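You operate a simulated robot arm through the tools that you are given. There is no shell and no other tool.

The job below is to be done with a simulated robot arm. You get a single attempt, and the scene is never put back.

Task
Put things in order on the brown table. At the end: the black fan from the brown table is on the white tray; the grey spool from the brown table stands where the black fan stood; the white job ticket (marked "FAN") from the brown table stands where the grey spool stood; the silver steel foot from the brown table stands where the white job ticket stood; whatever was shut is shut again. Leave all else as you found it, and nothing knocked over.

It is judged by the outcome, as a careful person would: the job done as asked, and still so three seconds after it is handed in. It fails if anything else is knocked over, pushed out of place, dropped, spilled or broken.

Robot
A 6-joint arm with a two-finger parallel gripper, fixed in place. Base frame: the origin is on the floor under the middle of its stand, x ahead of it, y to its left, z up; the work surface is at about z = 780. Readings come in mm, rad, newtons and seconds.
With the tool pointing down near the work surface it reaches from about 260 to 680 mm from the base axis. Its first joint turns from -1.152 to 1.152 rad. Payload 2.9 kg.
The TCP is the grasp point between the finger pads, 30 mm short of the fingertips. In the tool frame z runs along the fingers and y along their closing line. Largest opening 110 mm; finger width 20, thickness 10; the body of the gripper, 48 by 112 mm, starts 55 mm behind the TCP.
Orientation is told as [roll, pitch, yaw] about the base's x, y, z axes, in that order, counted from this pose: with the fingers straight down and closing along the base's y, the tool's x points along the base's -x, its y along +y and its z along -z.

Tools
- The arm moves only by the tool send_rows. Its argument "moves" is text: rows parted by semicolons, each of 7 numbers parted by spaces: the opening, from 0 (shut) to 1 (fully open), then the shift along the base's x, y, z in mm, then the turn, a rotation vector about the base's x, y, z in degrees. In form: gripper dx dy dz rx ry rz; .... A call has 1 to 20 rows; each row is the pose to reach, as a shift and turn from the pose commanded when the call began. A row lasts 0.2 s, in which the tool goes at most 50 mm and 0.15 rad; a call with a longer step from one row to the next is refused whole, and so is a gripper value outside its range. Where a pose cannot be reached the arm comes as near as it can. A force on the tool above 40 N (or 10 N above the force at the start of the call, whichever is more), or a blocked arm, ends the call early, and 0.2 s more pass. The fingers move at their own pace (about 108 mm/s each) and stop on an object; they squeeze with about 33 N. The grip force told is the motor's: it shows also when the fingers shut on nothing. Time passes only in rows, and 0.2 s behind the last, so rows that repeat a pose let the fingers close. It gives the time, the measured TCP pose, the force on the tool (base axes), the opening and the grip force at its end, in the units of the frame above (readings bear some noise), with the torque about the TCP (base axes, N m) and any sound that the robot's microphone picked up.
- Cameras (640 x 400 px; columns grow to the right, rows downward): "scene" is fixed at [102.1, 468.1, 1372.9]; the picture's right is [-0.34, -0.94, 0.00], its down [-0.65, 0.24, -0.72] and it looks along [0.67, -0.25, -0.70] (base axes); focal length 314 px, centre (320, 200). "wrist" rides on the gripper at [72, 17, -103] in the tool frame; the picture's right is [-0.23, 0.97, 0.00], its down [-0.76, -0.18, -0.62] and it looks along [-0.61, -0.14, 0.78] (tool axes); focal length 222 px, centre (320, 200). There is no depth. A picture from a camera that has moved, and an enlarged one, comes with that camera's place and axes in the base frame and with its lens. The place of the scene camera against the robot may be out by one fixed shift of up to 12 mm in any direction.
- get_image(camera): a new picture of that camera. The clock stands still meanwhile.
- inspect(camera, box): a new picture of the part [left, top, right, bottom] of that camera's present view, enlarged. The clock stands still meanwhile.
- job_done(): hands the job in; it is judged then, once.

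Nothing tells you positions but the pictures and the camera data. Unless the task says otherwise, let go and move clear before handing in.

The tools are called after ">>>" by a JSON object that holds its "fn" and its "kwargs". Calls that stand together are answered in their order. send_rows: Moves the arm, as the interface text tells. Its arguments: {"type":"object","properties":{"moves":{"type":"string"}},"required":["moves"]} The other tools are called the same way: get_image (camera) takes a picture; inspect (camera, box) takes an enlarged picture of a part of a camera's view; job_done () hands the job in.

At the start:

```text
time: 0.0
eef_pos: [401.0, 187.5, 1032.5]
ee_rot: [0.0, 0.0, 0.0]
ft_force: [-0.3, -0.5, 0.7]
wrist_torque: [-0.03, -0.01, 0.0]
grip_width: 110.3
grip_force: 0.0
```

scene: 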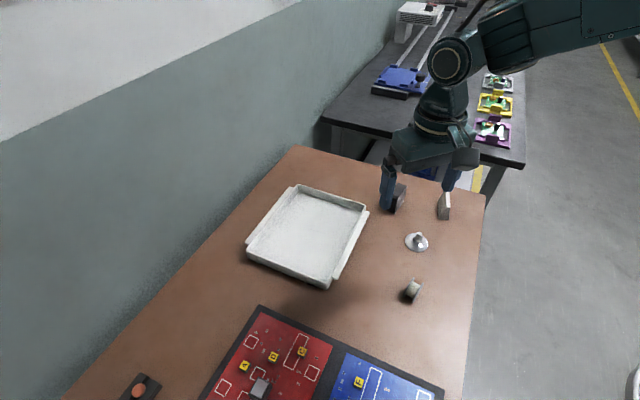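
wrist: 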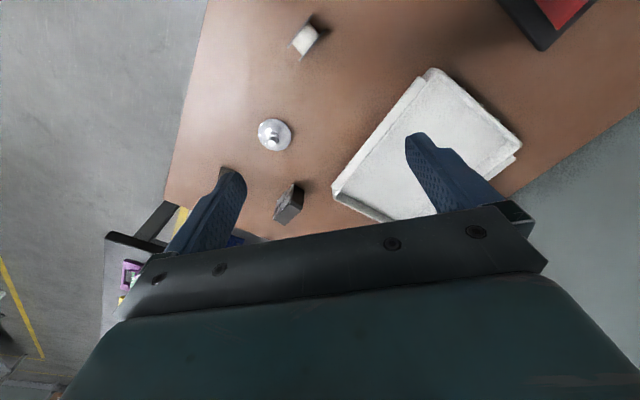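

I see a brown table with a white tray, a dark fan-like object behind the gripper finger, a silver foot, a spool-like object and perhaps a ticket. I will look closer before moving anything.

>>> {"fn": "inspect", "kwargs": {"camera": "scene", "box": [340, 150, 500, 310]}}

>>> {"fn": "inspect", "kwargs": {"camera": "wrist", "box": [160, 0, 400, 240]}}

>>> {"fn": "inspect", "kwargs": {"camera": "scene", "box": [100, 290, 460, 400]}}

>>> {"fn": "inspect", "kwargs": {"camera": "scene", "box": [320, 0, 540, 200]}}

```text
2.50 times, centred on (420, 230) of scene
camera zoom: at [102.1, 468.1, 1372.9], right [-0.34, -0.94, 0.0], down [-0.65, 0.24, -0.72], along [0.67, -0.25, -0.7], focal length 784 px, centre (70, 125)
```

zoom: 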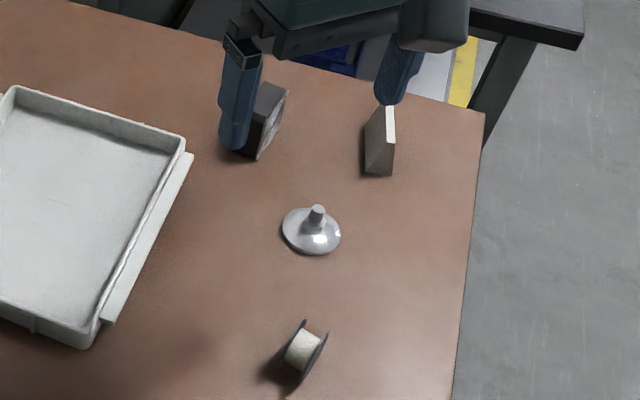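

```text
1.67 times, centred on (280, 120) of wrist
camera zoom: at [329.4, 205.0, 1136.1], right [0.23, 0.97, 0.0], down [0.76, -0.18, 0.62], along [0.61, -0.14, -0.78], focal length 370 px, centre (387, 333)
```

zoom: 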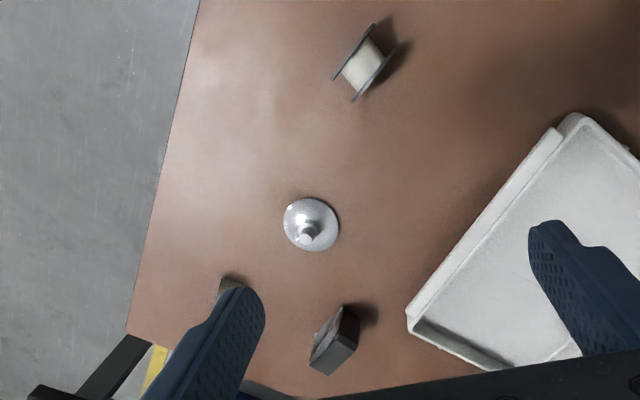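

```text
1.78 times, centred on (280, 345) of scene
camera zoom: at [102.1, 468.1, 1372.9], right [-0.34, -0.94, 0.0], down [-0.65, 0.24, -0.72], along [0.67, -0.25, -0.7], focal length 557 px, centre (391, -58)
```

zoom: 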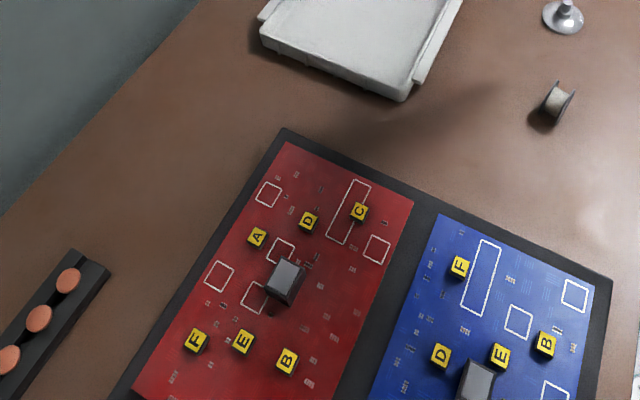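

```text
2.00 times, centred on (430, 100) of scene
camera zoom: at [102.1, 468.1, 1372.9], right [-0.34, -0.94, 0.0], down [-0.65, 0.24, -0.72], along [0.67, -0.25, -0.7], focal length 627 px, centre (100, 400)
```

zoom: 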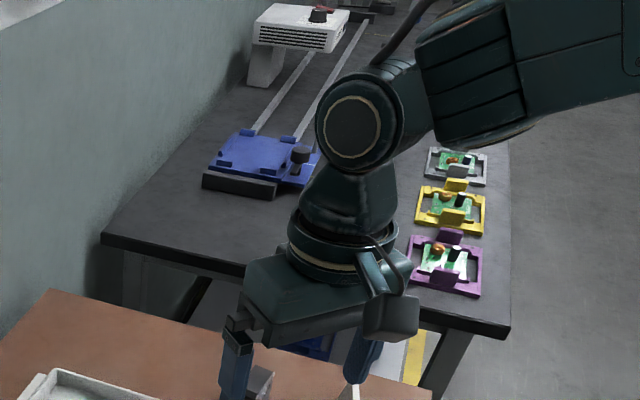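

The table holds a spool near (343,182), a foot near (455,97), a ticket near (516,-15), and a fan near (590,80), with the tray to the left. I will hover over each to measure precisely, starting with the ticket.

>>> {"fn": "send_rows", "kwargs": {"moves": "1 20 -34 -17 0 0 0; 1 40 -68 -34 0 0 0; 1 60 -102 -51 0 0 0; 1 80 -136 -68 0 0 0; 1 100 -170 -85 0 0 0; 1 115 -202 -102 0 0 0; 1 115 -202 -102 0 0 0"}}

>>> {"fn": "get_image", "kwargs": {"camera": "wrist"}}

>>> {"fn": "get_image", "kwargs": {"camera": "scene"}}

```text
time: 1.6
eef_pos: [516.2, -14.1, 931.5]
ee_rot: [0.0, 0.001, 0.0]
ft_force: [0.5, -0.7, -0.7]
wrist_torque: [-0.02, -0.02, 0.02]
grip_width: 110.2
grip_force: 0.0
```

```text
taken
camera wrist: at [444.5, 2.2, 1034.8], right [0.23, 0.97, 0.0], down [0.76, -0.18, 0.62], along [0.61, -0.14, -0.78], focal length 222 px, centre (320, 200)
```

wrist: 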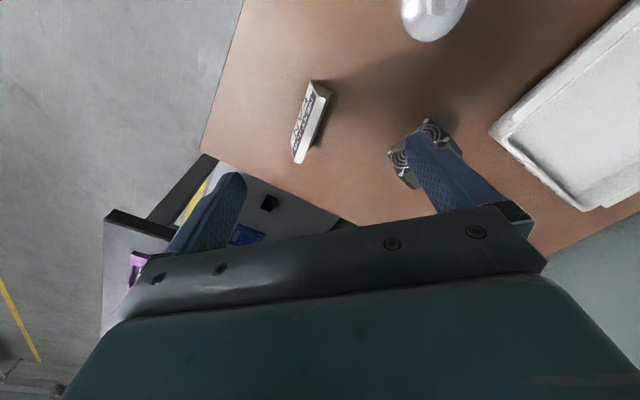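

```text
taken
```

scene: 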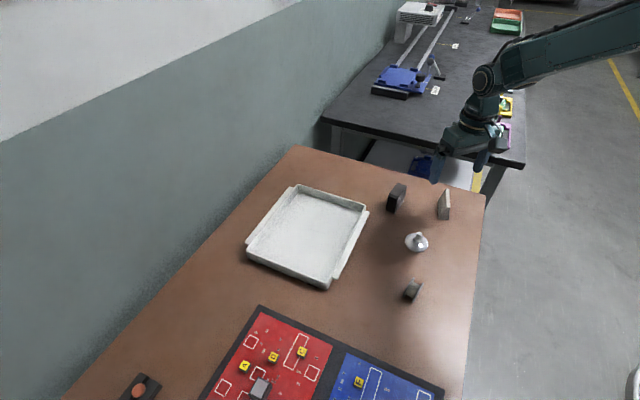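

>>> {"fn": "inspect", "kwargs": {"camera": "wrist", "box": [270, 60, 350, 180]}}

>>> {"fn": "inspect", "kwargs": {"camera": "scene", "box": [370, 160, 490, 310]}}

>>> {"fn": "inspect", "kwargs": {"camera": "wrist", "box": [380, 0, 500, 200]}}

```text
3.33 times, centred on (310, 120) of wrist
camera zoom: at [444.5, 2.2, 1034.8], right [0.23, 0.97, 0.0], down [0.76, -0.18, 0.62], along [0.61, -0.14, -0.78], focal length 740 px, centre (353, 467)
```

zoom: 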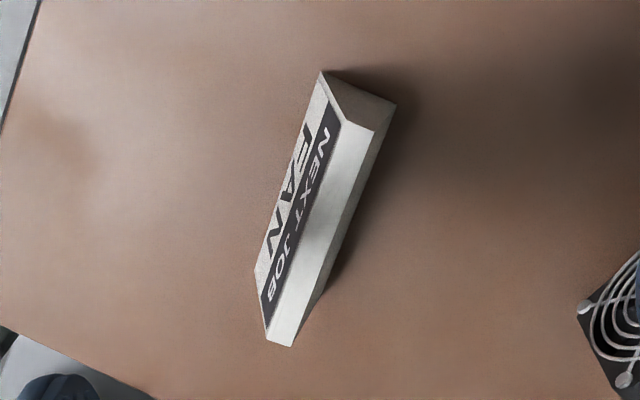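

```text
2.67 times, centred on (430, 235) of scene
camera zoom: at [102.1, 468.0, 1372.9], right [-0.34, -0.94, 0.0], down [-0.65, 0.24, -0.72], along [0.67, -0.25, -0.7], focal length 836 px, centre (27, 107)
```

zoom: 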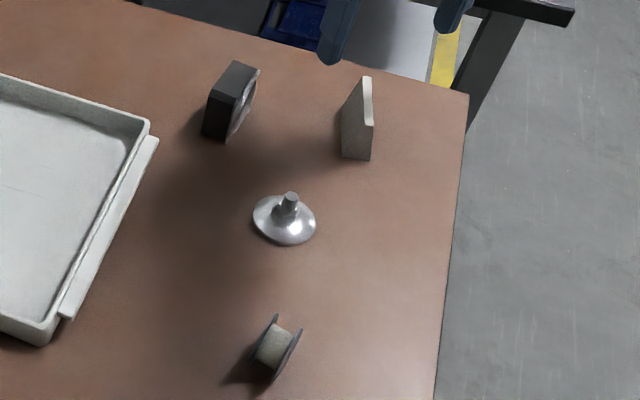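

```text
2.00 times, centred on (440, 100) of wrist
camera zoom: at [444.5, 2.2, 1034.8], right [0.23, 0.97, 0.0], down [0.76, -0.18, 0.62], along [0.61, -0.14, -0.78], focal length 444 px, centre (80, 400)
```

zoom: 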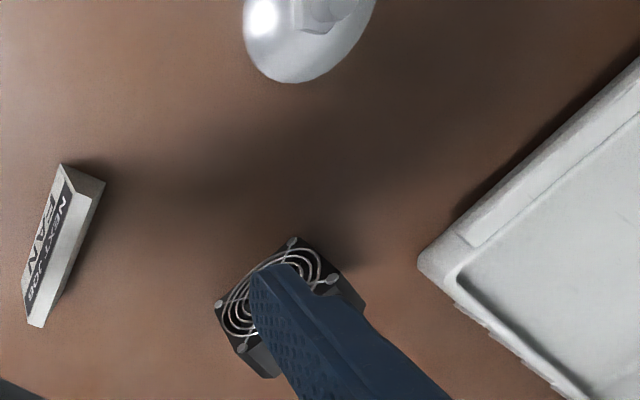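

The ticket is a wedge-shaped block about 70 mm long with "FAN" on its sloped face. Next I hover over the fan for a clear view.

>>> {"fn": "send_rows", "kwargs": {"moves": "1 20 32 0 0 0 0; 1 40 64 0 0 0 0; 1 60 94 0 0 0 0; 1 60 94 0 0 0 0"}}

>>> {"fn": "get_image", "kwargs": {"camera": "wrist"}}

>>> {"fn": "inspect", "kwargs": {"camera": "wrist", "box": [260, 40, 400, 200]}}

```text
time: 2.6
eef_pos: [577.2, 80.6, 931.9]
ee_rot: [0.0, 0.0, 0.0]
ft_force: [-0.2, -0.2, -0.1]
wrist_torque: [-0.03, -0.01, -0.02]
grip_width: 110.0
grip_force: 0.1
```

```text
taken
camera wrist: at [504.8, 98.4, 1035.2], right [0.23, 0.97, 0.0], down [0.76, -0.18, 0.62], along [0.61, -0.14, -0.78], focal length 222 px, centre (320, 200)
```

wrist: 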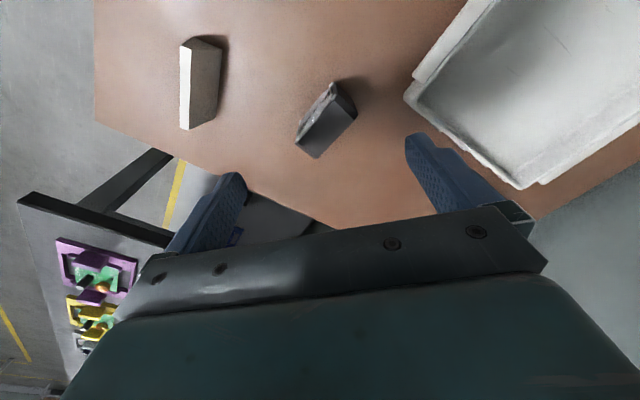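

```text
2.50 times, centred on (330, 120) of wrist
camera zoom: at [504.8, 98.4, 1035.2], right [0.23, 0.97, 0.0], down [0.76, -0.18, 0.62], along [0.61, -0.14, -0.78], focal length 555 px, centre (295, 400)
```

zoom: 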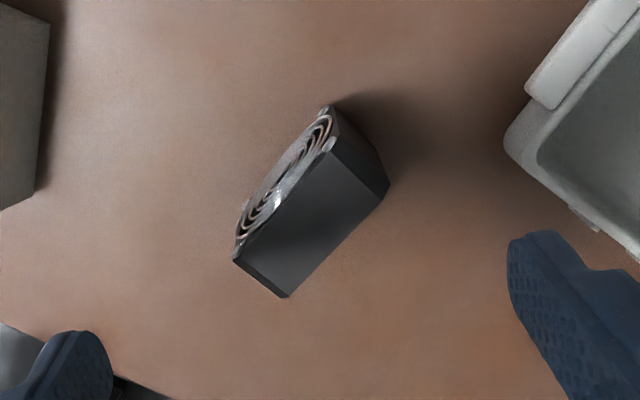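

The fan stands upright near (583,85), about 55 mm tall and 25 mm thick, with its long axis at about -53°. Next I measure the tray.

>>> {"fn": "send_rows", "kwargs": {"moves": "1 -18 38 5 0 0 0; 1 -36 76 10 0 0 0; 1 -54 114 15 0 0 0; 1 -72 152 20 0 0 0; 1 -90 190 25 0 0 0; 1 -100 225 30 0 0 0; 1 -100 225 30 0 0 0"}}

>>> {"fn": "get_image", "kwargs": {"camera": "wrist"}}

>>> {"fn": "get_image", "kwargs": {"camera": "scene"}}

```text
time: 4.2
eef_pos: [476.4, 304.5, 962.6]
ee_rot: [0.0, 0.001, 0.001]
ft_force: [-0.4, 0.4, -0.4]
wrist_torque: [0.01, 0.01, 0.01]
grip_width: 110.0
grip_force: 0.1
```

```text
taken
camera wrist: at [404.5, 322.2, 1064.8], right [0.23, 0.97, 0.0], down [0.76, -0.18, 0.62], along [0.61, -0.14, -0.78], focal length 222 px, centre (320, 200)
```

wrist: 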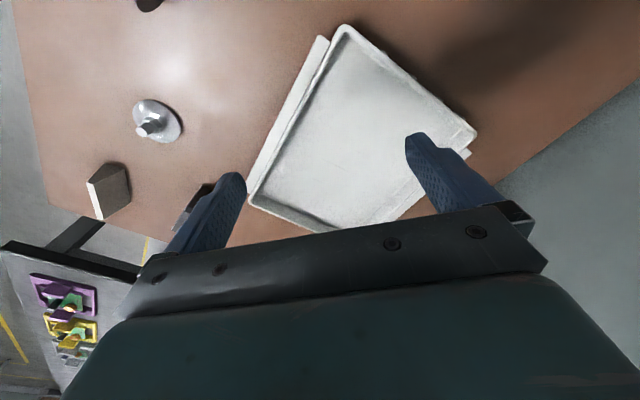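

```text
taken
```

scene: 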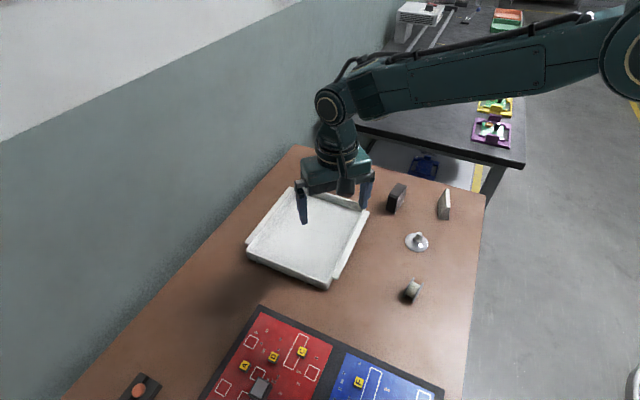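

>>> {"fn": "inspect", "kwargs": {"camera": "wrist", "box": [230, 10, 490, 240]}}

>>> {"fn": "inspect", "kwargs": {"camera": "wrist", "box": [70, 70, 220, 240]}}

>>> {"fn": "inspect", "kwargs": {"camera": "scene", "box": [230, 160, 390, 300]}}

```text
1.74 times, centred on (360, 125) of wrist
camera zoom: at [404.5, 322.2, 1064.8], right [0.23, 0.97, 0.0], down [0.76, -0.18, 0.62], along [0.61, -0.14, -0.78], focal length 386 px, centre (250, 330)
```

zoom: 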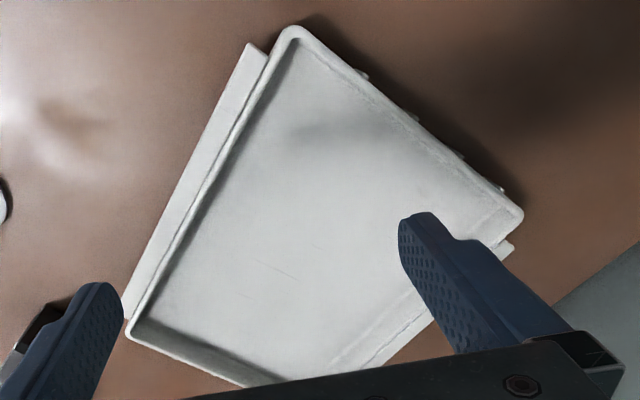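

```text
2.35 times, centred on (145, 155) of wrist
camera zoom: at [404.5, 322.2, 1064.8], right [0.23, 0.97, 0.0], down [0.76, -0.18, 0.62], along [0.61, -0.14, -0.78], focal length 523 px, centre (732, 306)
```

zoom: 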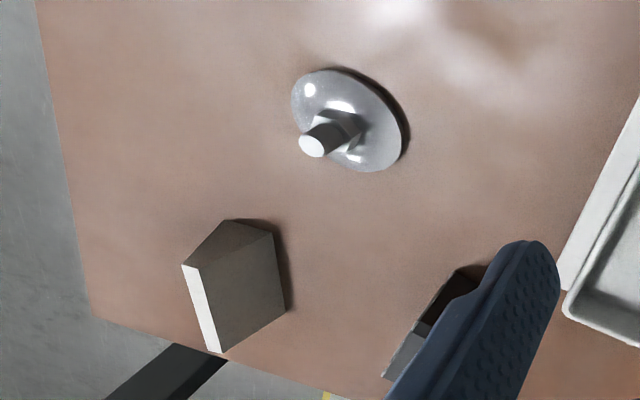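

```text
2.86 times, centred on (310, 230) of scene
camera zoom: at [102.0, 468.1, 1372.9], right [-0.34, -0.94, 0.0], down [-0.65, 0.24, -0.72], along [0.67, -0.25, -0.7], focal length 896 px, centre (349, 114)
```

zoom: 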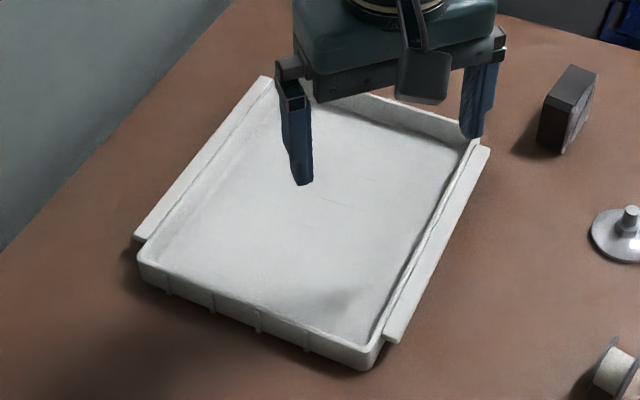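

The tray's near corner is at about (413,346), and it measures roughly 250 x 198 mm at 45°. Next I hover over the spool and then the foot to measure them.

>>> {"fn": "send_rows", "kwargs": {"moves": "1 -26 -25 -7 0 0 0; 1 -52 -50 -14 0 0 0; 1 -78 -75 -21 0 0 0; 1 -104 -100 -28 0 0 0; 1 -130 -122 -36 0 0 0; 1 -130 -122 -36 0 0 0"}}

>>> {"fn": "get_image", "kwargs": {"camera": "wrist"}}

>>> {"fn": "inspect", "kwargs": {"camera": "wrist", "box": [270, 60, 390, 180]}}

```text
time: 5.6
eef_pos: [345.9, 183.4, 926.0]
ee_rot: [0.0, 0.001, -0.001]
ft_force: [-0.3, -1.3, 0.1]
wrist_torque: [0.03, 0.0, 0.03]
grip_width: 109.8
grip_force: 0.1
```

```text
taken
camera wrist: at [274.1, 199.9, 1028.1], right [0.23, 0.97, 0.0], down [0.76, -0.18, 0.62], along [0.61, -0.14, -0.78], focal length 222 px, centre (320, 200)
```

wrist: 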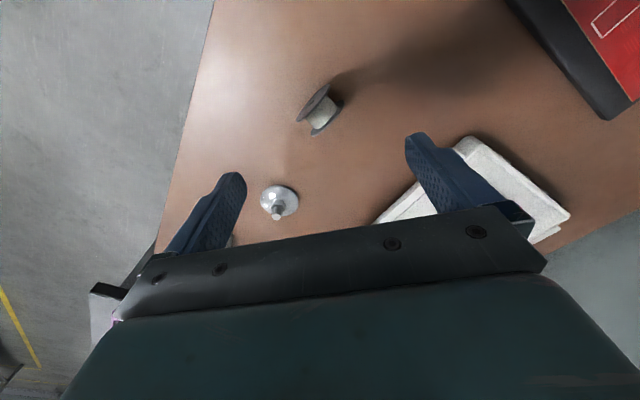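

```text
3.33 times, centred on (330, 120) of wrist
camera zoom: at [274.1, 199.9, 1028.1], right [0.23, 0.97, 0.0], down [0.76, -0.18, 0.62], along [0.61, -0.14, -0.78], focal length 740 px, centre (287, 467)
```

zoom: 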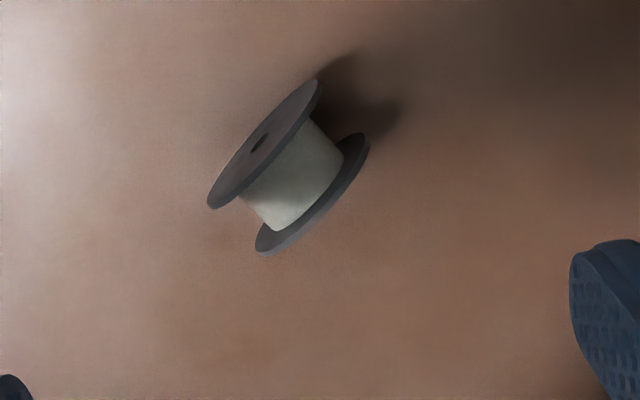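

The spool lies as a wheel with its axis horizontal at about 33°, centred near (342,184) and about 45 mm across. I will look at the foot next.

>>> {"fn": "send_rows", "kwargs": {"moves": "1 28 -22 2 0 0 0; 1 56 -44 2 0 0 0; 1 84 -66 4 0 0 0; 1 106 -87 4 0 0 0; 1 106 -87 4 0 0 0"}}

>>> {"fn": "get_image", "kwargs": {"camera": "wrist"}}

>>> {"fn": "inspect", "kwargs": {"camera": "wrist", "box": [260, 50, 400, 190]}}

```text
time: 6.8
eef_pos: [451.6, 95.2, 928.3]
ee_rot: [0.003, -0.002, -0.001]
ft_force: [-0.4, -0.4, 0.7]
wrist_torque: [0.0, 0.02, 0.0]
grip_width: 109.8
grip_force: 0.1
```

```text
taken
camera wrist: at [379.8, 112.2, 1031.0], right [0.23, 0.97, 0.0], down [0.76, -0.18, 0.62], along [0.61, -0.14, -0.78], focal length 222 px, centre (320, 200)
```

wrist: 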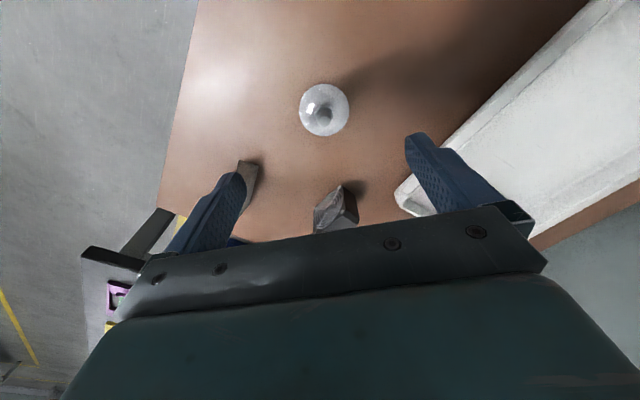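

```text
2.86 times, centred on (330, 120) of wrist
camera zoom: at [379.8, 112.2, 1031.0], right [0.23, 0.97, 0.0], down [0.76, -0.18, 0.62], along [0.61, -0.14, -0.78], focal length 635 px, centre (291, 429)
```

zoom: 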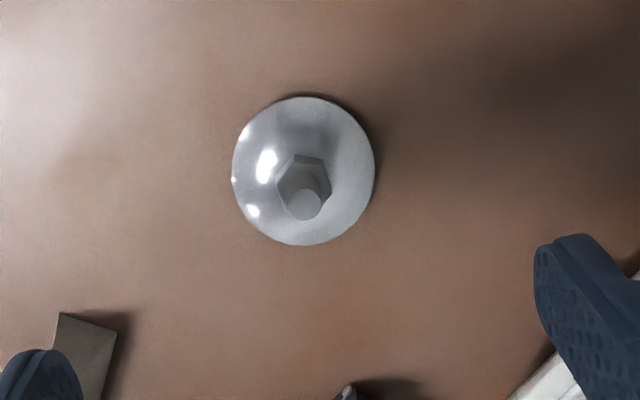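

The foot is a 54 mm disc with a bolt stem, centred near (452.6,101). I will now line up over the fan with the gripper turned so that it closes on the fan's narrow sides.

>>> {"fn": "send_rows", "kwargs": {"moves": "1 26 -2 1 0 0 7.4; 1 52 -4 2 0 0 14.8; 1 78 -6 3 0 0 22.2; 1 104 -8 4 0 0 29.6; 1 131 -10 5 0 0 37; 1 131 -10 5 0 0 37"}}

>>> {"fn": "get_image", "kwargs": {"camera": "wrist"}}

>>> {"fn": "inspect", "kwargs": {"camera": "wrist", "box": [250, 50, 390, 190]}}

```text
time: 8.2
eef_pos: [583.0, 87.3, 934.1]
ee_rot: [0.001, 0.001, 0.647]
ft_force: [-0.1, -0.3, -0.2]
wrist_torque: [-0.02, 0.03, 0.02]
grip_width: 110.1
grip_force: 0.1
```

```text
taken
camera wrist: at [516.4, 56.6, 1037.6], right [-0.41, 0.91, 0.0], down [0.71, 0.32, 0.62], along [0.57, 0.25, -0.78], focal length 222 px, centre (320, 200)
```

wrist: 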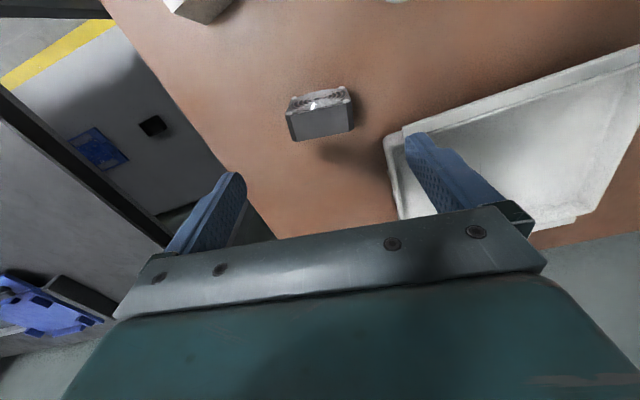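

```text
2.86 times, centred on (320, 120) of wrist
camera zoom: at [516.4, 56.6, 1037.6], right [-0.41, 0.91, 0.0], down [0.71, 0.32, 0.62], along [0.57, 0.25, -0.78], focal length 635 px, centre (320, 429)
```

zoom: 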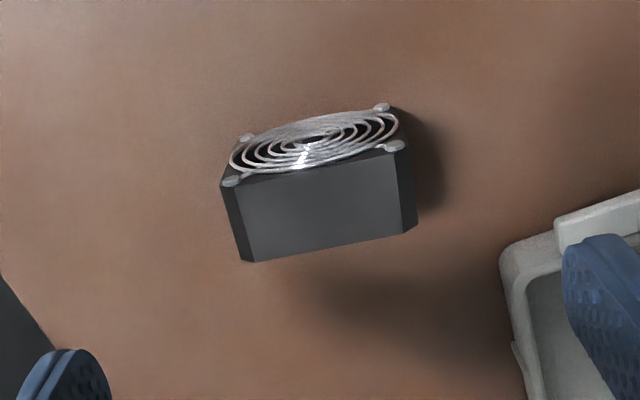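

The fan is about 60×60×25 mm, centred at (581,85.5), with its long axis at about 124.5°. I will correct the yaw, go down, and close on its narrow sides.

>>> {"fn": "send_rows", "kwargs": {"moves": "1 -1.8 0 -25 0 0 -2.5; 1 -1.8 0 -50 0 0 -2.5; 1 -1.8 0 -75 0 0 -2.5; 1 -1.8 0 -75 0 0 -2.5"}}

>>> {"fn": "get_image", "kwargs": {"camera": "wrist"}}

>>> {"fn": "get_image", "kwargs": {"camera": "scene"}}

```text
time: 9.2
eef_pos: [581.9, 85.9, 858.4]
ee_rot: [0.001, 0.002, 0.601]
ft_force: [-0.1, -0.1, -0.4]
wrist_torque: [0.01, 0.01, -0.01]
grip_width: 110.2
grip_force: 0.1
```

```text
taken
camera wrist: at [513.2, 60.2, 962.3], right [-0.36, 0.93, 0.0], down [0.73, 0.28, 0.62], along [0.58, 0.23, -0.78], focal length 222 px, centre (320, 200)
```

wrist: 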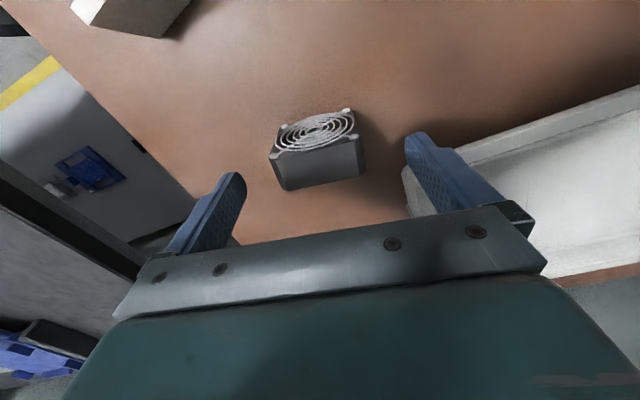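

```text
taken
```

scene: 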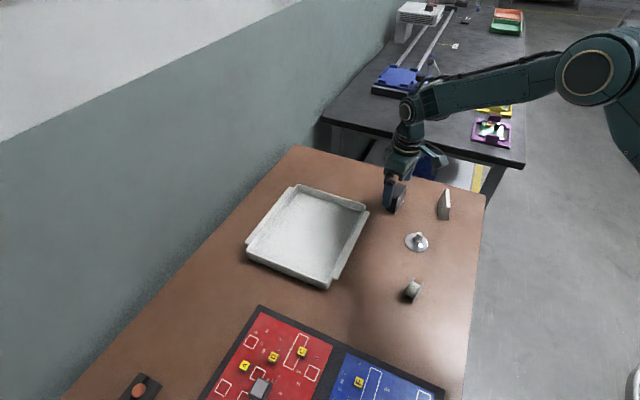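

The fan sits centred between the fingers. I will go down to grip height and close.

>>> {"fn": "send_rows", "kwargs": {"moves": "1 -1 0.5 -20 0 0 0; 1 -1 0.5 -40.5 0 0 0; 1 -1 0.5 -40.5 0 0 0; 0.5 -1 0.5 -40.5 0 0 0; 0.4 -1 0.5 -40.5 0 0 0; 0.4 -1 0.5 -40.5 0 0 0; 0.4 -1 0.5 -40.5 0 0 0"}}

>>> {"fn": "get_image", "kwargs": {"camera": "wrist"}}

```text
time: 10.8
eef_pos: [579.9, 87.0, 818.5]
ee_rot: [-0.001, 0.001, 0.603]
ft_force: [0.0, 0.5, -0.4]
wrist_torque: [0.0, -0.01, 0.03]
grip_width: 59.7
grip_force: 32.7
```

```text
taken
camera wrist: at [511.9, 60.0, 921.6], right [-0.36, 0.93, 0.0], down [0.73, 0.28, 0.62], along [0.58, 0.23, -0.78], focal length 222 px, centre (320, 200)
```

wrist: 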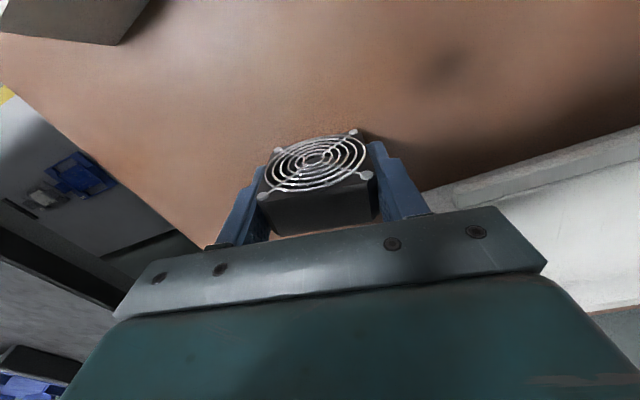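

The fan is gripped at 59.7 mm. I will lift it and carry it over the tray.

>>> {"fn": "send_rows", "kwargs": {"moves": "0.4 0 0 15 0 0 0; 0.4 0 0 45 0 0 0; 0.4 0 0 80 0 0 0; 0.4 0 0 100 0 0 0; 0.4 0 0 100 0 0 0"}}

>>> {"fn": "get_image", "kwargs": {"camera": "wrist"}}

```text
time: 12.0
eef_pos: [579.6, 85.8, 919.1]
ee_rot: [0.0, 0.0, 0.601]
ft_force: [0.4, 0.1, -0.9]
wrist_torque: [-0.02, 0.02, -0.02]
grip_width: 59.6
grip_force: 33.2
```

```text
taken
camera wrist: at [511.6, 59.2, 1021.7], right [-0.36, 0.93, 0.0], down [0.73, 0.28, 0.62], along [0.58, 0.23, -0.78], focal length 222 px, centre (320, 200)
```

wrist: 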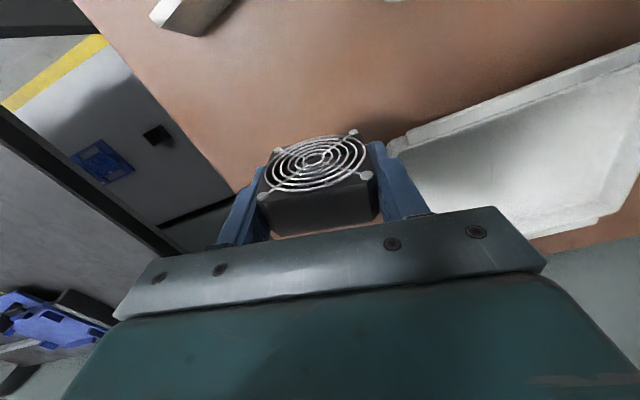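

The fan is held firmly. I will carry it across to the tray's interior near (535,320).

>>> {"fn": "send_rows", "kwargs": {"moves": "0.4 -7 35 0 0 0 1.8; 0.4 -14 74 0 0 0 3.6; 0.4 -22 113 0 0 0 5.4; 0.4 -30 152 0 0 0 7.2; 0.4 -38 193 0 0 0 9; 0.4 -45 234 0 0 0 11; 0.4 -45 234 0 0 0 11; 0.4 -45 234 0 0 0 11"}}

>>> {"fn": "get_image", "kwargs": {"camera": "wrist"}}

>>> {"fn": "get_image", "kwargs": {"camera": "scene"}}

```text
time: 13.8
eef_pos: [535.7, 319.5, 917.4]
ee_rot: [0.0, 0.001, 0.793]
ft_force: [1.4, 0.3, -0.7]
wrist_torque: [-0.01, 0.02, 0.02]
grip_width: 59.4
grip_force: 33.1
```

```text
taken
camera wrist: at [473.6, 280.8, 1021.2], right [-0.54, 0.84, 0.0], down [0.66, 0.42, 0.62], along [0.53, 0.33, -0.78], focal length 222 px, centre (320, 200)
```

wrist: 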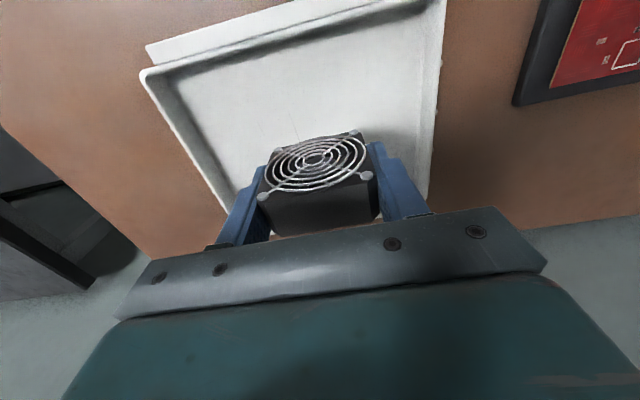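

```text
taken
```

scene: 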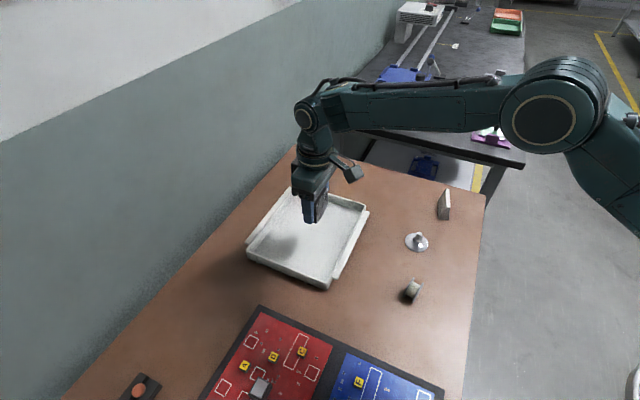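

The fan hangs over the tray's interior with clear margins to its walls. I will lower it near the floor and then feel for contact in small steps.

>>> {"fn": "send_rows", "kwargs": {"moves": "0.4 0 0 -25 0 0 0; 0.4 0 0 -50 0 0 0; 0.4 0 0 -75 0 0 0; 0.4 0 0 -86 0 0 0; 0.4 0 0 -86 0 0 0"}}

>>> {"fn": "inspect", "kwargs": {"camera": "scene", "box": [230, 160, 390, 300]}}

```text
time: 15.0
eef_pos: [536.4, 320.4, 832.4]
ee_rot: [0.0, 0.0, 0.794]
ft_force: [-0.4, -0.8, -0.8]
wrist_torque: [0.04, 0.0, 0.01]
grip_width: 59.3
grip_force: 32.8
```

```text
2.86 times, centred on (310, 230) of scene
camera zoom: at [102.1, 468.1, 1372.9], right [-0.34, -0.94, 0.0], down [-0.65, 0.24, -0.72], along [0.67, -0.25, -0.7], focal length 896 px, centre (349, 114)
```

zoom: 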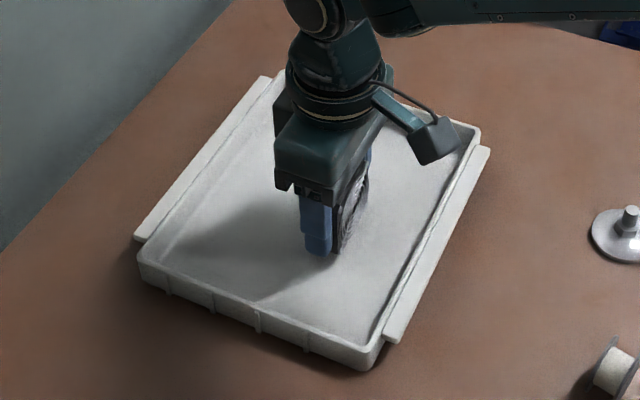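

>>> {"fn": "send_rows", "kwargs": {"moves": "0.4 0 0 -2 0 0 0; 0.4 0 0 -4 0 0 0; 0.4 0 0 -4 0 0 0"}}

```text
time: 15.8
eef_pos: [535.0, 319.2, 828.2]
ee_rot: [0.001, -0.001, 0.795]
ft_force: [-0.1, -0.3, -0.5]
wrist_torque: [-0.02, -0.02, 0.0]
grip_width: 59.4
grip_force: 32.6
```

No contact is felt yet at TCP height 828. I will continue down in small steps.

>>> {"fn": "send_rows", "kwargs": {"moves": "0.4 0 0 -1 0 0 0; 0.4 0 0 -2 0 0 0; 0.4 0 0 -2 0 0 0"}}

```text
time: 16.6
eef_pos: [534.7, 320.6, 826.8]
ee_rot: [0.001, -0.001, 0.795]
ft_force: [-0.7, -1.0, -1.2]
wrist_torque: [0.0, 0.02, -0.01]
grip_width: 59.5
grip_force: 32.7
```

>>> {"fn": "send_rows", "kwargs": {"moves": "0.4 0 0 -1 0 0 0; 0.4 0 0 -2 0 0 0; 0.4 0 0 -2 0 0 0"}}

```text
time: 17.4
eef_pos: [534.9, 320.1, 824.6]
ee_rot: [-0.002, 0.0, 0.794]
ft_force: [0.5, 0.8, -0.7]
wrist_torque: [0.01, -0.04, -0.03]
grip_width: 59.5
grip_force: 32.5
```

There is still no contact at 824. I continue down.

>>> {"fn": "send_rows", "kwargs": {"moves": "0.4 0 0 -1 0 0 0; 0.4 0 0 -1.5 0 0 0; 0.4 0 0 -1.5 0 0 0"}}

```text
time: 18.2
eef_pos: [534.0, 320.2, 822.6]
ee_rot: [0.0, 0.0, 0.795]
ft_force: [-0.2, 0.1, -0.1]
wrist_torque: [0.0, -0.01, 0.01]
grip_width: 59.4
grip_force: 32.5
```

>>> {"fn": "send_rows", "kwargs": {"moves": "0.4 0 0 -0.7 0 0 0; 0.4 0 0 -1.5 0 0 0; 0.4 0 0 -1.5 0 0 0"}}

```text
time: 19.0
eef_pos: [535.8, 319.5, 823.2]
ee_rot: [-0.001, -0.002, 0.796]
ft_force: [-2.8, -1.7, 8.5]
wrist_torque: [-0.02, 0.12, 0.0]
grip_width: 59.6
grip_force: 33.5
```

Contact is felt, with 8.5 N upward, so the fan stands on the tray floor. I will open a little and check.

>>> {"fn": "send_rows", "kwargs": {"moves": "0.58 0 0 0 0 0 0; 0.64 0 0 0 0 0 0; 0.7 0 0 0 0 0 0; 0.7 0 0 0 0 0 0"}}

>>> {"fn": "get_image", "kwargs": {"camera": "wrist"}}

```text
time: 20.0
eef_pos: [535.4, 320.9, 821.6]
ee_rot: [0.0, -0.001, 0.794]
ft_force: [0.5, -0.4, -0.3]
wrist_torque: [-0.03, 0.01, 0.0]
grip_width: 76.9
grip_force: 0.1
```

```text
taken
camera wrist: at [473.2, 280.5, 924.5], right [-0.54, 0.84, 0.0], down [0.66, 0.42, 0.62], along [0.53, 0.33, -0.78], focal length 222 px, centre (320, 200)
```

wrist: 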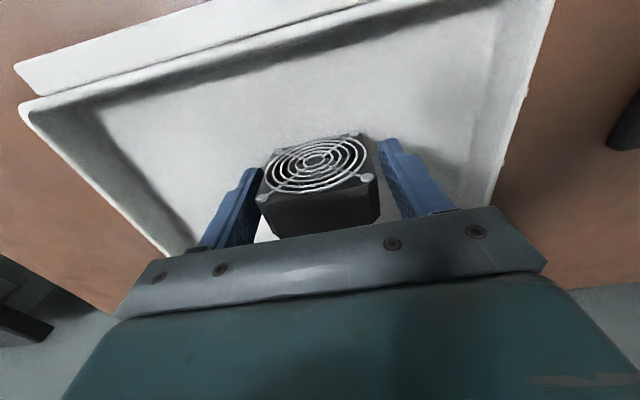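

The fan stands freely in the tray. I will rise straight up before moving to the spool.

>>> {"fn": "send_rows", "kwargs": {"moves": "0.7 0 0 15 0 0 0; 0.7 0 0 40 0 0 0; 0.7 0 0 75 0 0 0; 0.7 0 0 110 0 0 0; 0.7 0 0 110 0 0 0"}}

>>> {"fn": "get_image", "kwargs": {"camera": "wrist"}}

>>> {"fn": "get_image", "kwargs": {"camera": "scene"}}

```text
time: 21.2
eef_pos: [535.0, 320.4, 931.8]
ee_rot: [0.001, 0.001, 0.795]
ft_force: [-0.3, 0.4, -0.1]
wrist_torque: [0.01, 0.01, 0.03]
grip_width: 76.9
grip_force: 0.0
```

```text
taken
camera wrist: at [472.3, 281.1, 1035.9], right [-0.54, 0.84, 0.0], down [0.66, 0.42, 0.62], along [0.53, 0.33, -0.78], focal length 222 px, centre (320, 200)
```

wrist: 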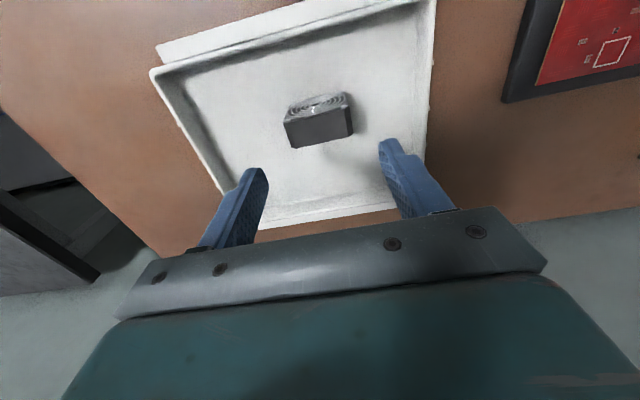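

```text
taken
```

scene: 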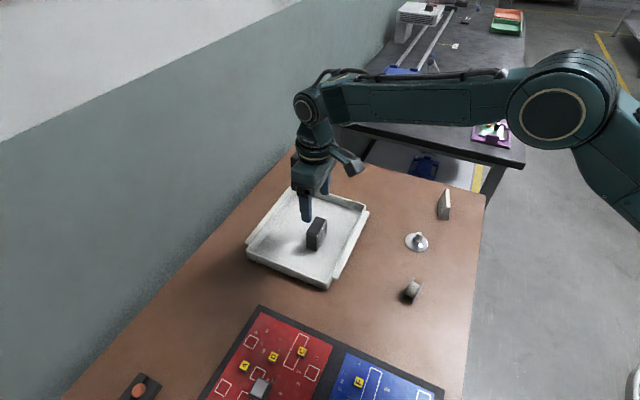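

The fan stands upright on the tray. Next I swing over the spool, turning the gripper to close along the spool's axis so that it can't roll.

>>> {"fn": "send_rows", "kwargs": {"moves": "0.7 -14.9 -10.4 0 0 0 -7.9; 0.7 -29.8 -20.9 0 0 0 -15.8; 0.7 -44.7 -31.3 0 0 0 -23.7; 0.7 -59.6 -41.8 0 0 0 -31.5; 0.7 -74.5 -52.2 0 0 0 -39.4; 0.7 -89.4 -62.6 0 0 0 -47.3; 0.7 -104.2 -73.1 0 0 0 -55.2; 0.7 -119.1 -83.5 0 0 0 -63.1; 0.7 -134 -94 0 0 0 -71; 0.7 -148.9 -104.4 0 0 0 -78.9; 0.7 -163.8 -114.8 0 0 0 -86.7; 0.7 -178.7 -125.3 0 0 0 -94.6; 0.7 -193.6 -135.7 0 0 0 -102.5; 0.7 -193.6 -135.7 0 0 0 -102.5"}}

>>> {"fn": "get_image", "kwargs": {"camera": "wrist"}}

>>> {"fn": "inspect", "kwargs": {"camera": "wrist", "box": [250, 40, 390, 190]}}

```text
time: 24.2
eef_pos: [341.0, 184.0, 931.0]
ee_rot: [0.0, 0.001, -0.997]
ft_force: [0.4, 0.0, -0.7]
wrist_torque: [-0.05, -0.02, -0.01]
grip_width: 77.1
grip_force: 0.0
```

```text
taken
camera wrist: at [316.8, 254.9, 1034.4], right [0.94, 0.34, 0.0], down [0.26, -0.74, 0.62], along [0.21, -0.59, -0.78], focal length 222 px, centre (320, 200)
```

wrist: 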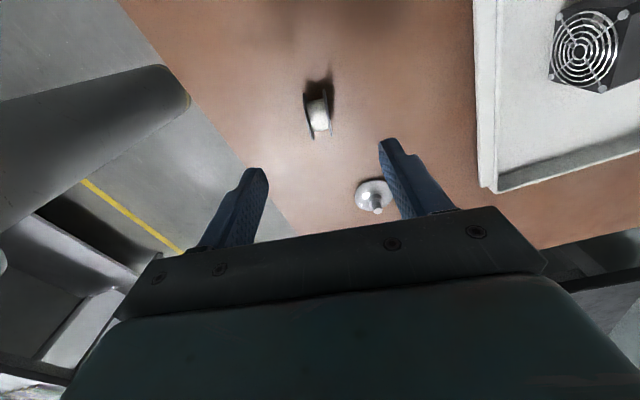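

```text
2.67 times, centred on (320, 115) of wrist
camera zoom: at [316.8, 254.9, 1034.4], right [0.94, 0.34, 0.0], down [0.26, -0.74, 0.62], along [0.21, -0.59, -0.78], focal length 592 px, centre (320, 427)
```

zoom: 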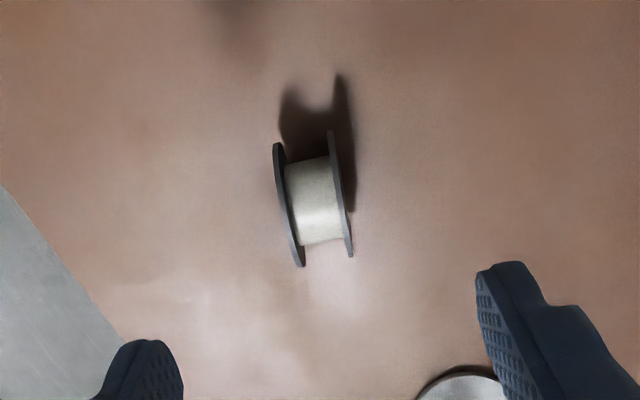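

The spool is centred between the fingers, at (341,183.5) with its axis near 31°. I will descend to grip height and close gently.

>>> {"fn": "send_rows", "kwargs": {"moves": "0.7 -0.4 -0.6 -30 0 0 -1.5; 0.7 -0.4 -0.6 -60 0 0 -1.5; 0.7 -0.4 -0.6 -85 0 0 -1.5; 0.7 -0.4 -0.6 -105 0 0 -1.5; 0.7 -0.4 -0.6 -115 0 0 -1.5; 0.7 -0.4 -0.6 -115 0 0 -1.5"}}

>>> {"fn": "get_image", "kwargs": {"camera": "wrist"}}

>>> {"fn": "inspect", "kwargs": {"camera": "scene", "box": [340, 200, 480, 320]}}

```text
time: 25.6
eef_pos: [340.0, 184.1, 816.3]
ee_rot: [0.002, 0.0, -1.021]
ft_force: [-0.2, 0.0, 0.6]
wrist_torque: [-0.04, 0.03, 0.0]
grip_width: 77.0
grip_force: 0.1
```

```text
taken
camera wrist: at [318.2, 254.9, 919.2], right [0.95, 0.32, 0.0], down [0.25, -0.74, 0.62], along [0.2, -0.59, -0.78], focal length 222 px, centre (320, 200)
```

wrist: 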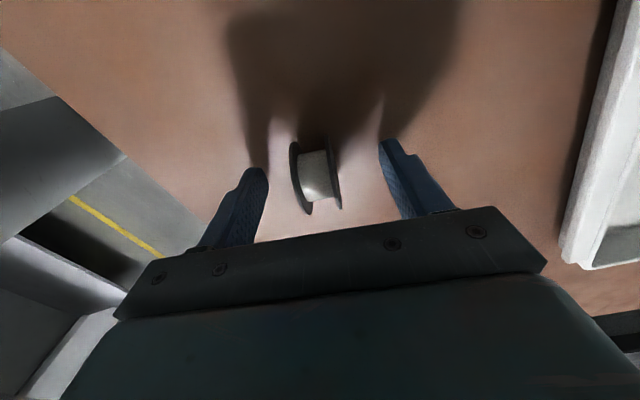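

```text
3.33 times, centred on (410, 260) of scene
camera zoom: at [102.1, 468.1, 1372.9], right [-0.34, -0.94, 0.0], down [-0.65, 0.24, -0.72], along [0.67, -0.25, -0.7], focal length 1045 px, centre (20, 0)
```

zoom: 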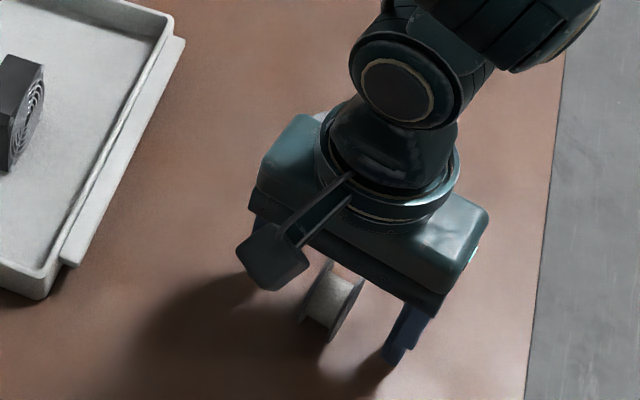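

The spool is between the fingers. I will close gradually along its axis.

>>> {"fn": "send_rows", "kwargs": {"moves": "0.5 0 0 0 0 0 0; 0.35 0 0 0 0 0 0; 0.28 0 0 0 0 0 0; 0.22 0 0 0 0 0 0; 0.16 0 0 0 0 0 0; 0.1 0 0 0 0 0 0; 0.1 0 0 0 0 0 0; 0.1 0 0 0 0 0 0"}}

>>> {"fn": "get_image", "kwargs": {"camera": "wrist"}}

```text
time: 27.4
eef_pos: [341.2, 183.2, 817.0]
ee_rot: [0.0, 0.0, -1.021]
ft_force: [0.5, 0.3, 0.8]
wrist_torque: [0.0, 0.01, -0.02]
grip_width: 20.8
grip_force: 33.2
```

```text
taken
camera wrist: at [318.2, 254.9, 919.4], right [0.95, 0.32, 0.0], down [0.25, -0.74, 0.62], along [0.2, -0.59, -0.78], focal length 222 px, centre (320, 200)
```

wrist: 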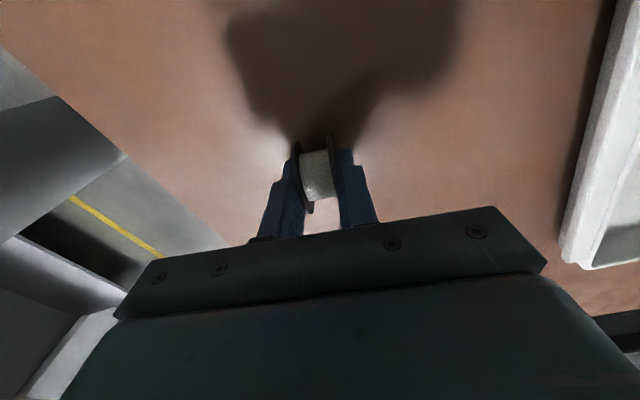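

The spool is gripped, 20.8 mm wide. I will lift it and check the hold.

>>> {"fn": "send_rows", "kwargs": {"moves": "0.1 0 0 15 0 0 0; 0.1 0 0 45 0 0 0; 0.1 0 0 80 0 0 0; 0.1 0 0 100 0 0 0; 0.1 0 0 100 0 0 0"}}

>>> {"fn": "inspect", "kwargs": {"camera": "wrist", "box": [250, 110, 390, 240]}}

```text
time: 28.6
eef_pos: [341.5, 184.0, 916.2]
ee_rot: [0.0, -0.001, -1.021]
ft_force: [-0.1, 0.0, 0.4]
wrist_torque: [0.02, -0.02, -0.03]
grip_width: 20.6
grip_force: 33.3
```

```text
3.08 times, centred on (320, 175) of wrist
camera zoom: at [318.2, 254.8, 1020.3], right [0.95, 0.32, 0.0], down [0.25, -0.74, 0.62], along [0.2, -0.59, -0.78], focal length 684 px, centre (320, 277)
```

zoom: 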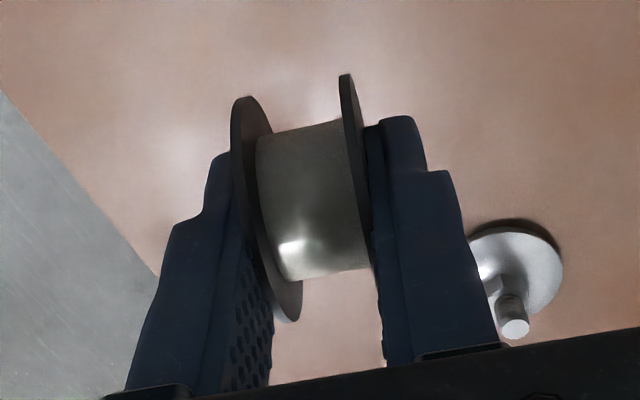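

The spool is held well centred. I will carry it to the fan's old place at (580.5,86).

>>> {"fn": "send_rows", "kwargs": {"moves": "0.1 30 -12 0 0 0 0; 0.1 68 -28 0 0 0 0; 0.1 110 -45 0 0 0 0; 0.1 152 -62 0 0 0 0; 0.1 194 -79 0 0 0 0; 0.1 225 -92 0 0 0 0; 0.1 239.3 -97.7 0 0 0 0; 0.1 239.3 -97.7 0 0 0 0"}}

>>> {"fn": "get_image", "kwargs": {"camera": "wrist"}}

>>> {"fn": "get_image", "kwargs": {"camera": "scene"}}

```text
time: 30.4
eef_pos: [579.7, 85.2, 917.2]
ee_rot: [-0.001, 0.0, -1.021]
ft_force: [0.3, 0.0, -0.8]
wrist_torque: [0.0, -0.01, -0.03]
grip_width: 21.0
grip_force: 33.3
```

```text
taken
camera wrist: at [558.0, 157.0, 1019.3], right [0.95, 0.32, 0.0], down [0.25, -0.74, 0.62], along [0.2, -0.59, -0.78], focal length 222 px, centre (320, 200)
```

wrist: 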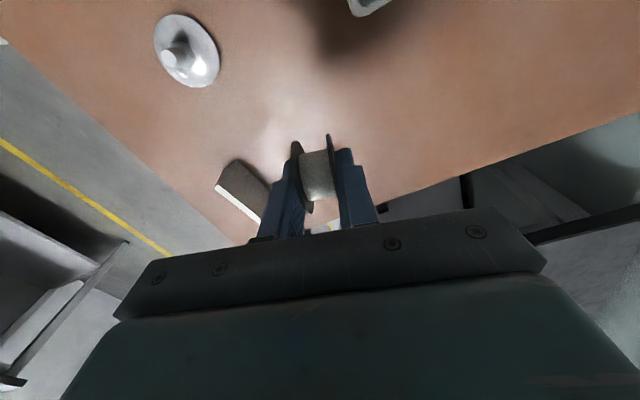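

```text
taken
```

scene: 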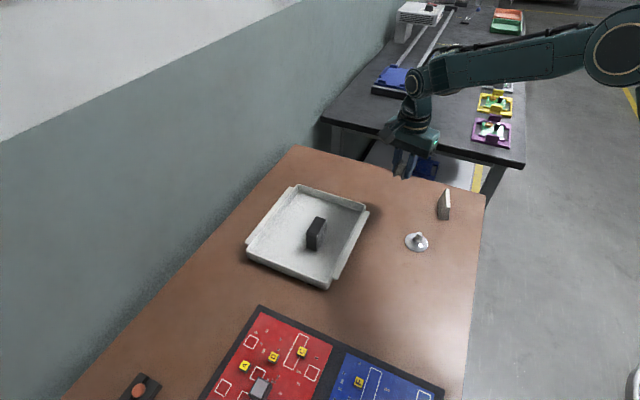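

The spool is above the fan's old place with nothing close by. I will lower it to just above the table and then feel for contact.

>>> {"fn": "send_rows", "kwargs": {"moves": "0.1 0 0 -25 0 0 0; 0.1 0 0 -50 0 0 0; 0.1 0 0 -75 0 0 0; 0.1 0 0 -92 0 0 0; 0.1 0 0 -97 0 0 0; 0.1 0 0 -97 0 0 0"}}

>>> {"fn": "get_image", "kwargs": {"camera": "wrist"}}

```text
time: 31.8
eef_pos: [581.1, 87.8, 820.2]
ee_rot: [0.001, 0.0, -1.021]
ft_force: [-0.1, -0.2, 0.8]
wrist_torque: [-0.03, 0.01, 0.02]
grip_width: 21.1
grip_force: 33.1
```

```text
taken
camera wrist: at [558.1, 157.6, 922.3], right [0.95, 0.32, 0.0], down [0.25, -0.74, 0.62], along [0.2, -0.59, -0.78], focal length 222 px, centre (320, 200)
```

wrist: 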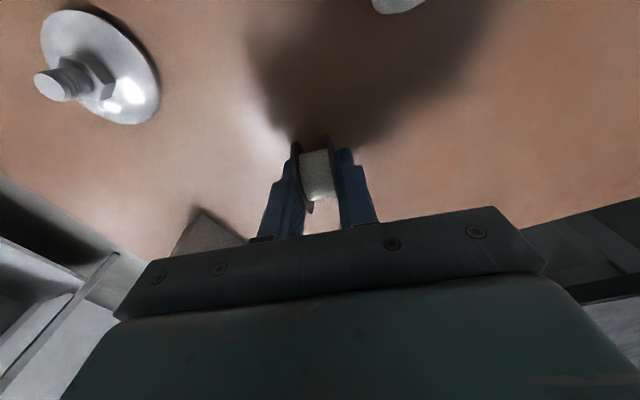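

>>> {"fn": "send_rows", "kwargs": {"moves": "0.1 0 0 -1 0 0 0; 0.1 0 0 -2.5 0 0 0; 0.1 0 0 -2.5 0 0 0"}}

```text
time: 32.6
eef_pos: [580.1, 85.6, 816.0]
ee_rot: [0.0, 0.0, -1.022]
ft_force: [0.0, -0.7, -0.2]
wrist_torque: [-0.01, 0.03, 0.04]
grip_width: 20.7
grip_force: 32.8
```

>>> {"fn": "send_rows", "kwargs": {"moves": "0.1 0 0 -0.5 0 0 0; 0.1 0 0 -1 0 0 0; 0.1 0 0 -1 0 0 0"}}

```text
time: 33.4
eef_pos: [581.5, 87.1, 816.3]
ee_rot: [0.0, 0.001, -1.02]
ft_force: [-0.5, 0.4, 4.0]
wrist_torque: [0.04, -0.01, -0.01]
grip_width: 20.9
grip_force: 33.9
```

Contact is felt at 4 N, at the same height where it was picked. I will open slowly.

>>> {"fn": "send_rows", "kwargs": {"moves": "0.21 0 0 0 0 0 0; 0.24 0 0 0 0 0 0; 0.3 0 0 0 0 0 0; 0.4 0 0 0 0 0 0; 0.55 0 0 0 0 0 0; 0.55 0 0 0 0 0 0"}}

>>> {"fn": "get_image", "kwargs": {"camera": "wrist"}}

```text
time: 34.8
eef_pos: [579.8, 85.2, 815.1]
ee_rot: [0.0, 0.0, -1.022]
ft_force: [-0.7, -0.1, 0.3]
wrist_torque: [0.0, 0.05, -0.04]
grip_width: 60.4
grip_force: 0.0
```

```text
taken
camera wrist: at [557.9, 157.0, 919.0], right [0.95, 0.32, 0.0], down [0.25, -0.74, 0.62], along [0.2, -0.59, -0.78], focal length 222 px, centre (320, 200)
```

wrist: 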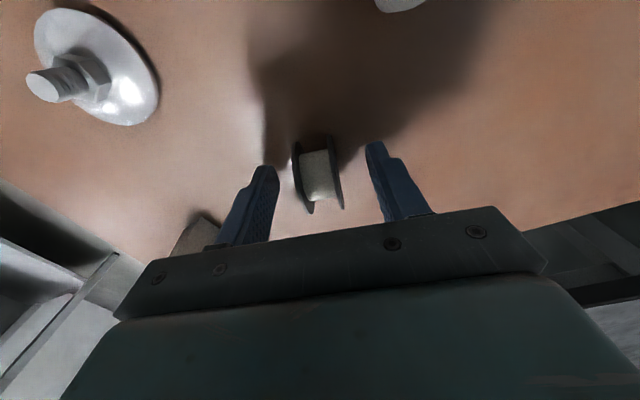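

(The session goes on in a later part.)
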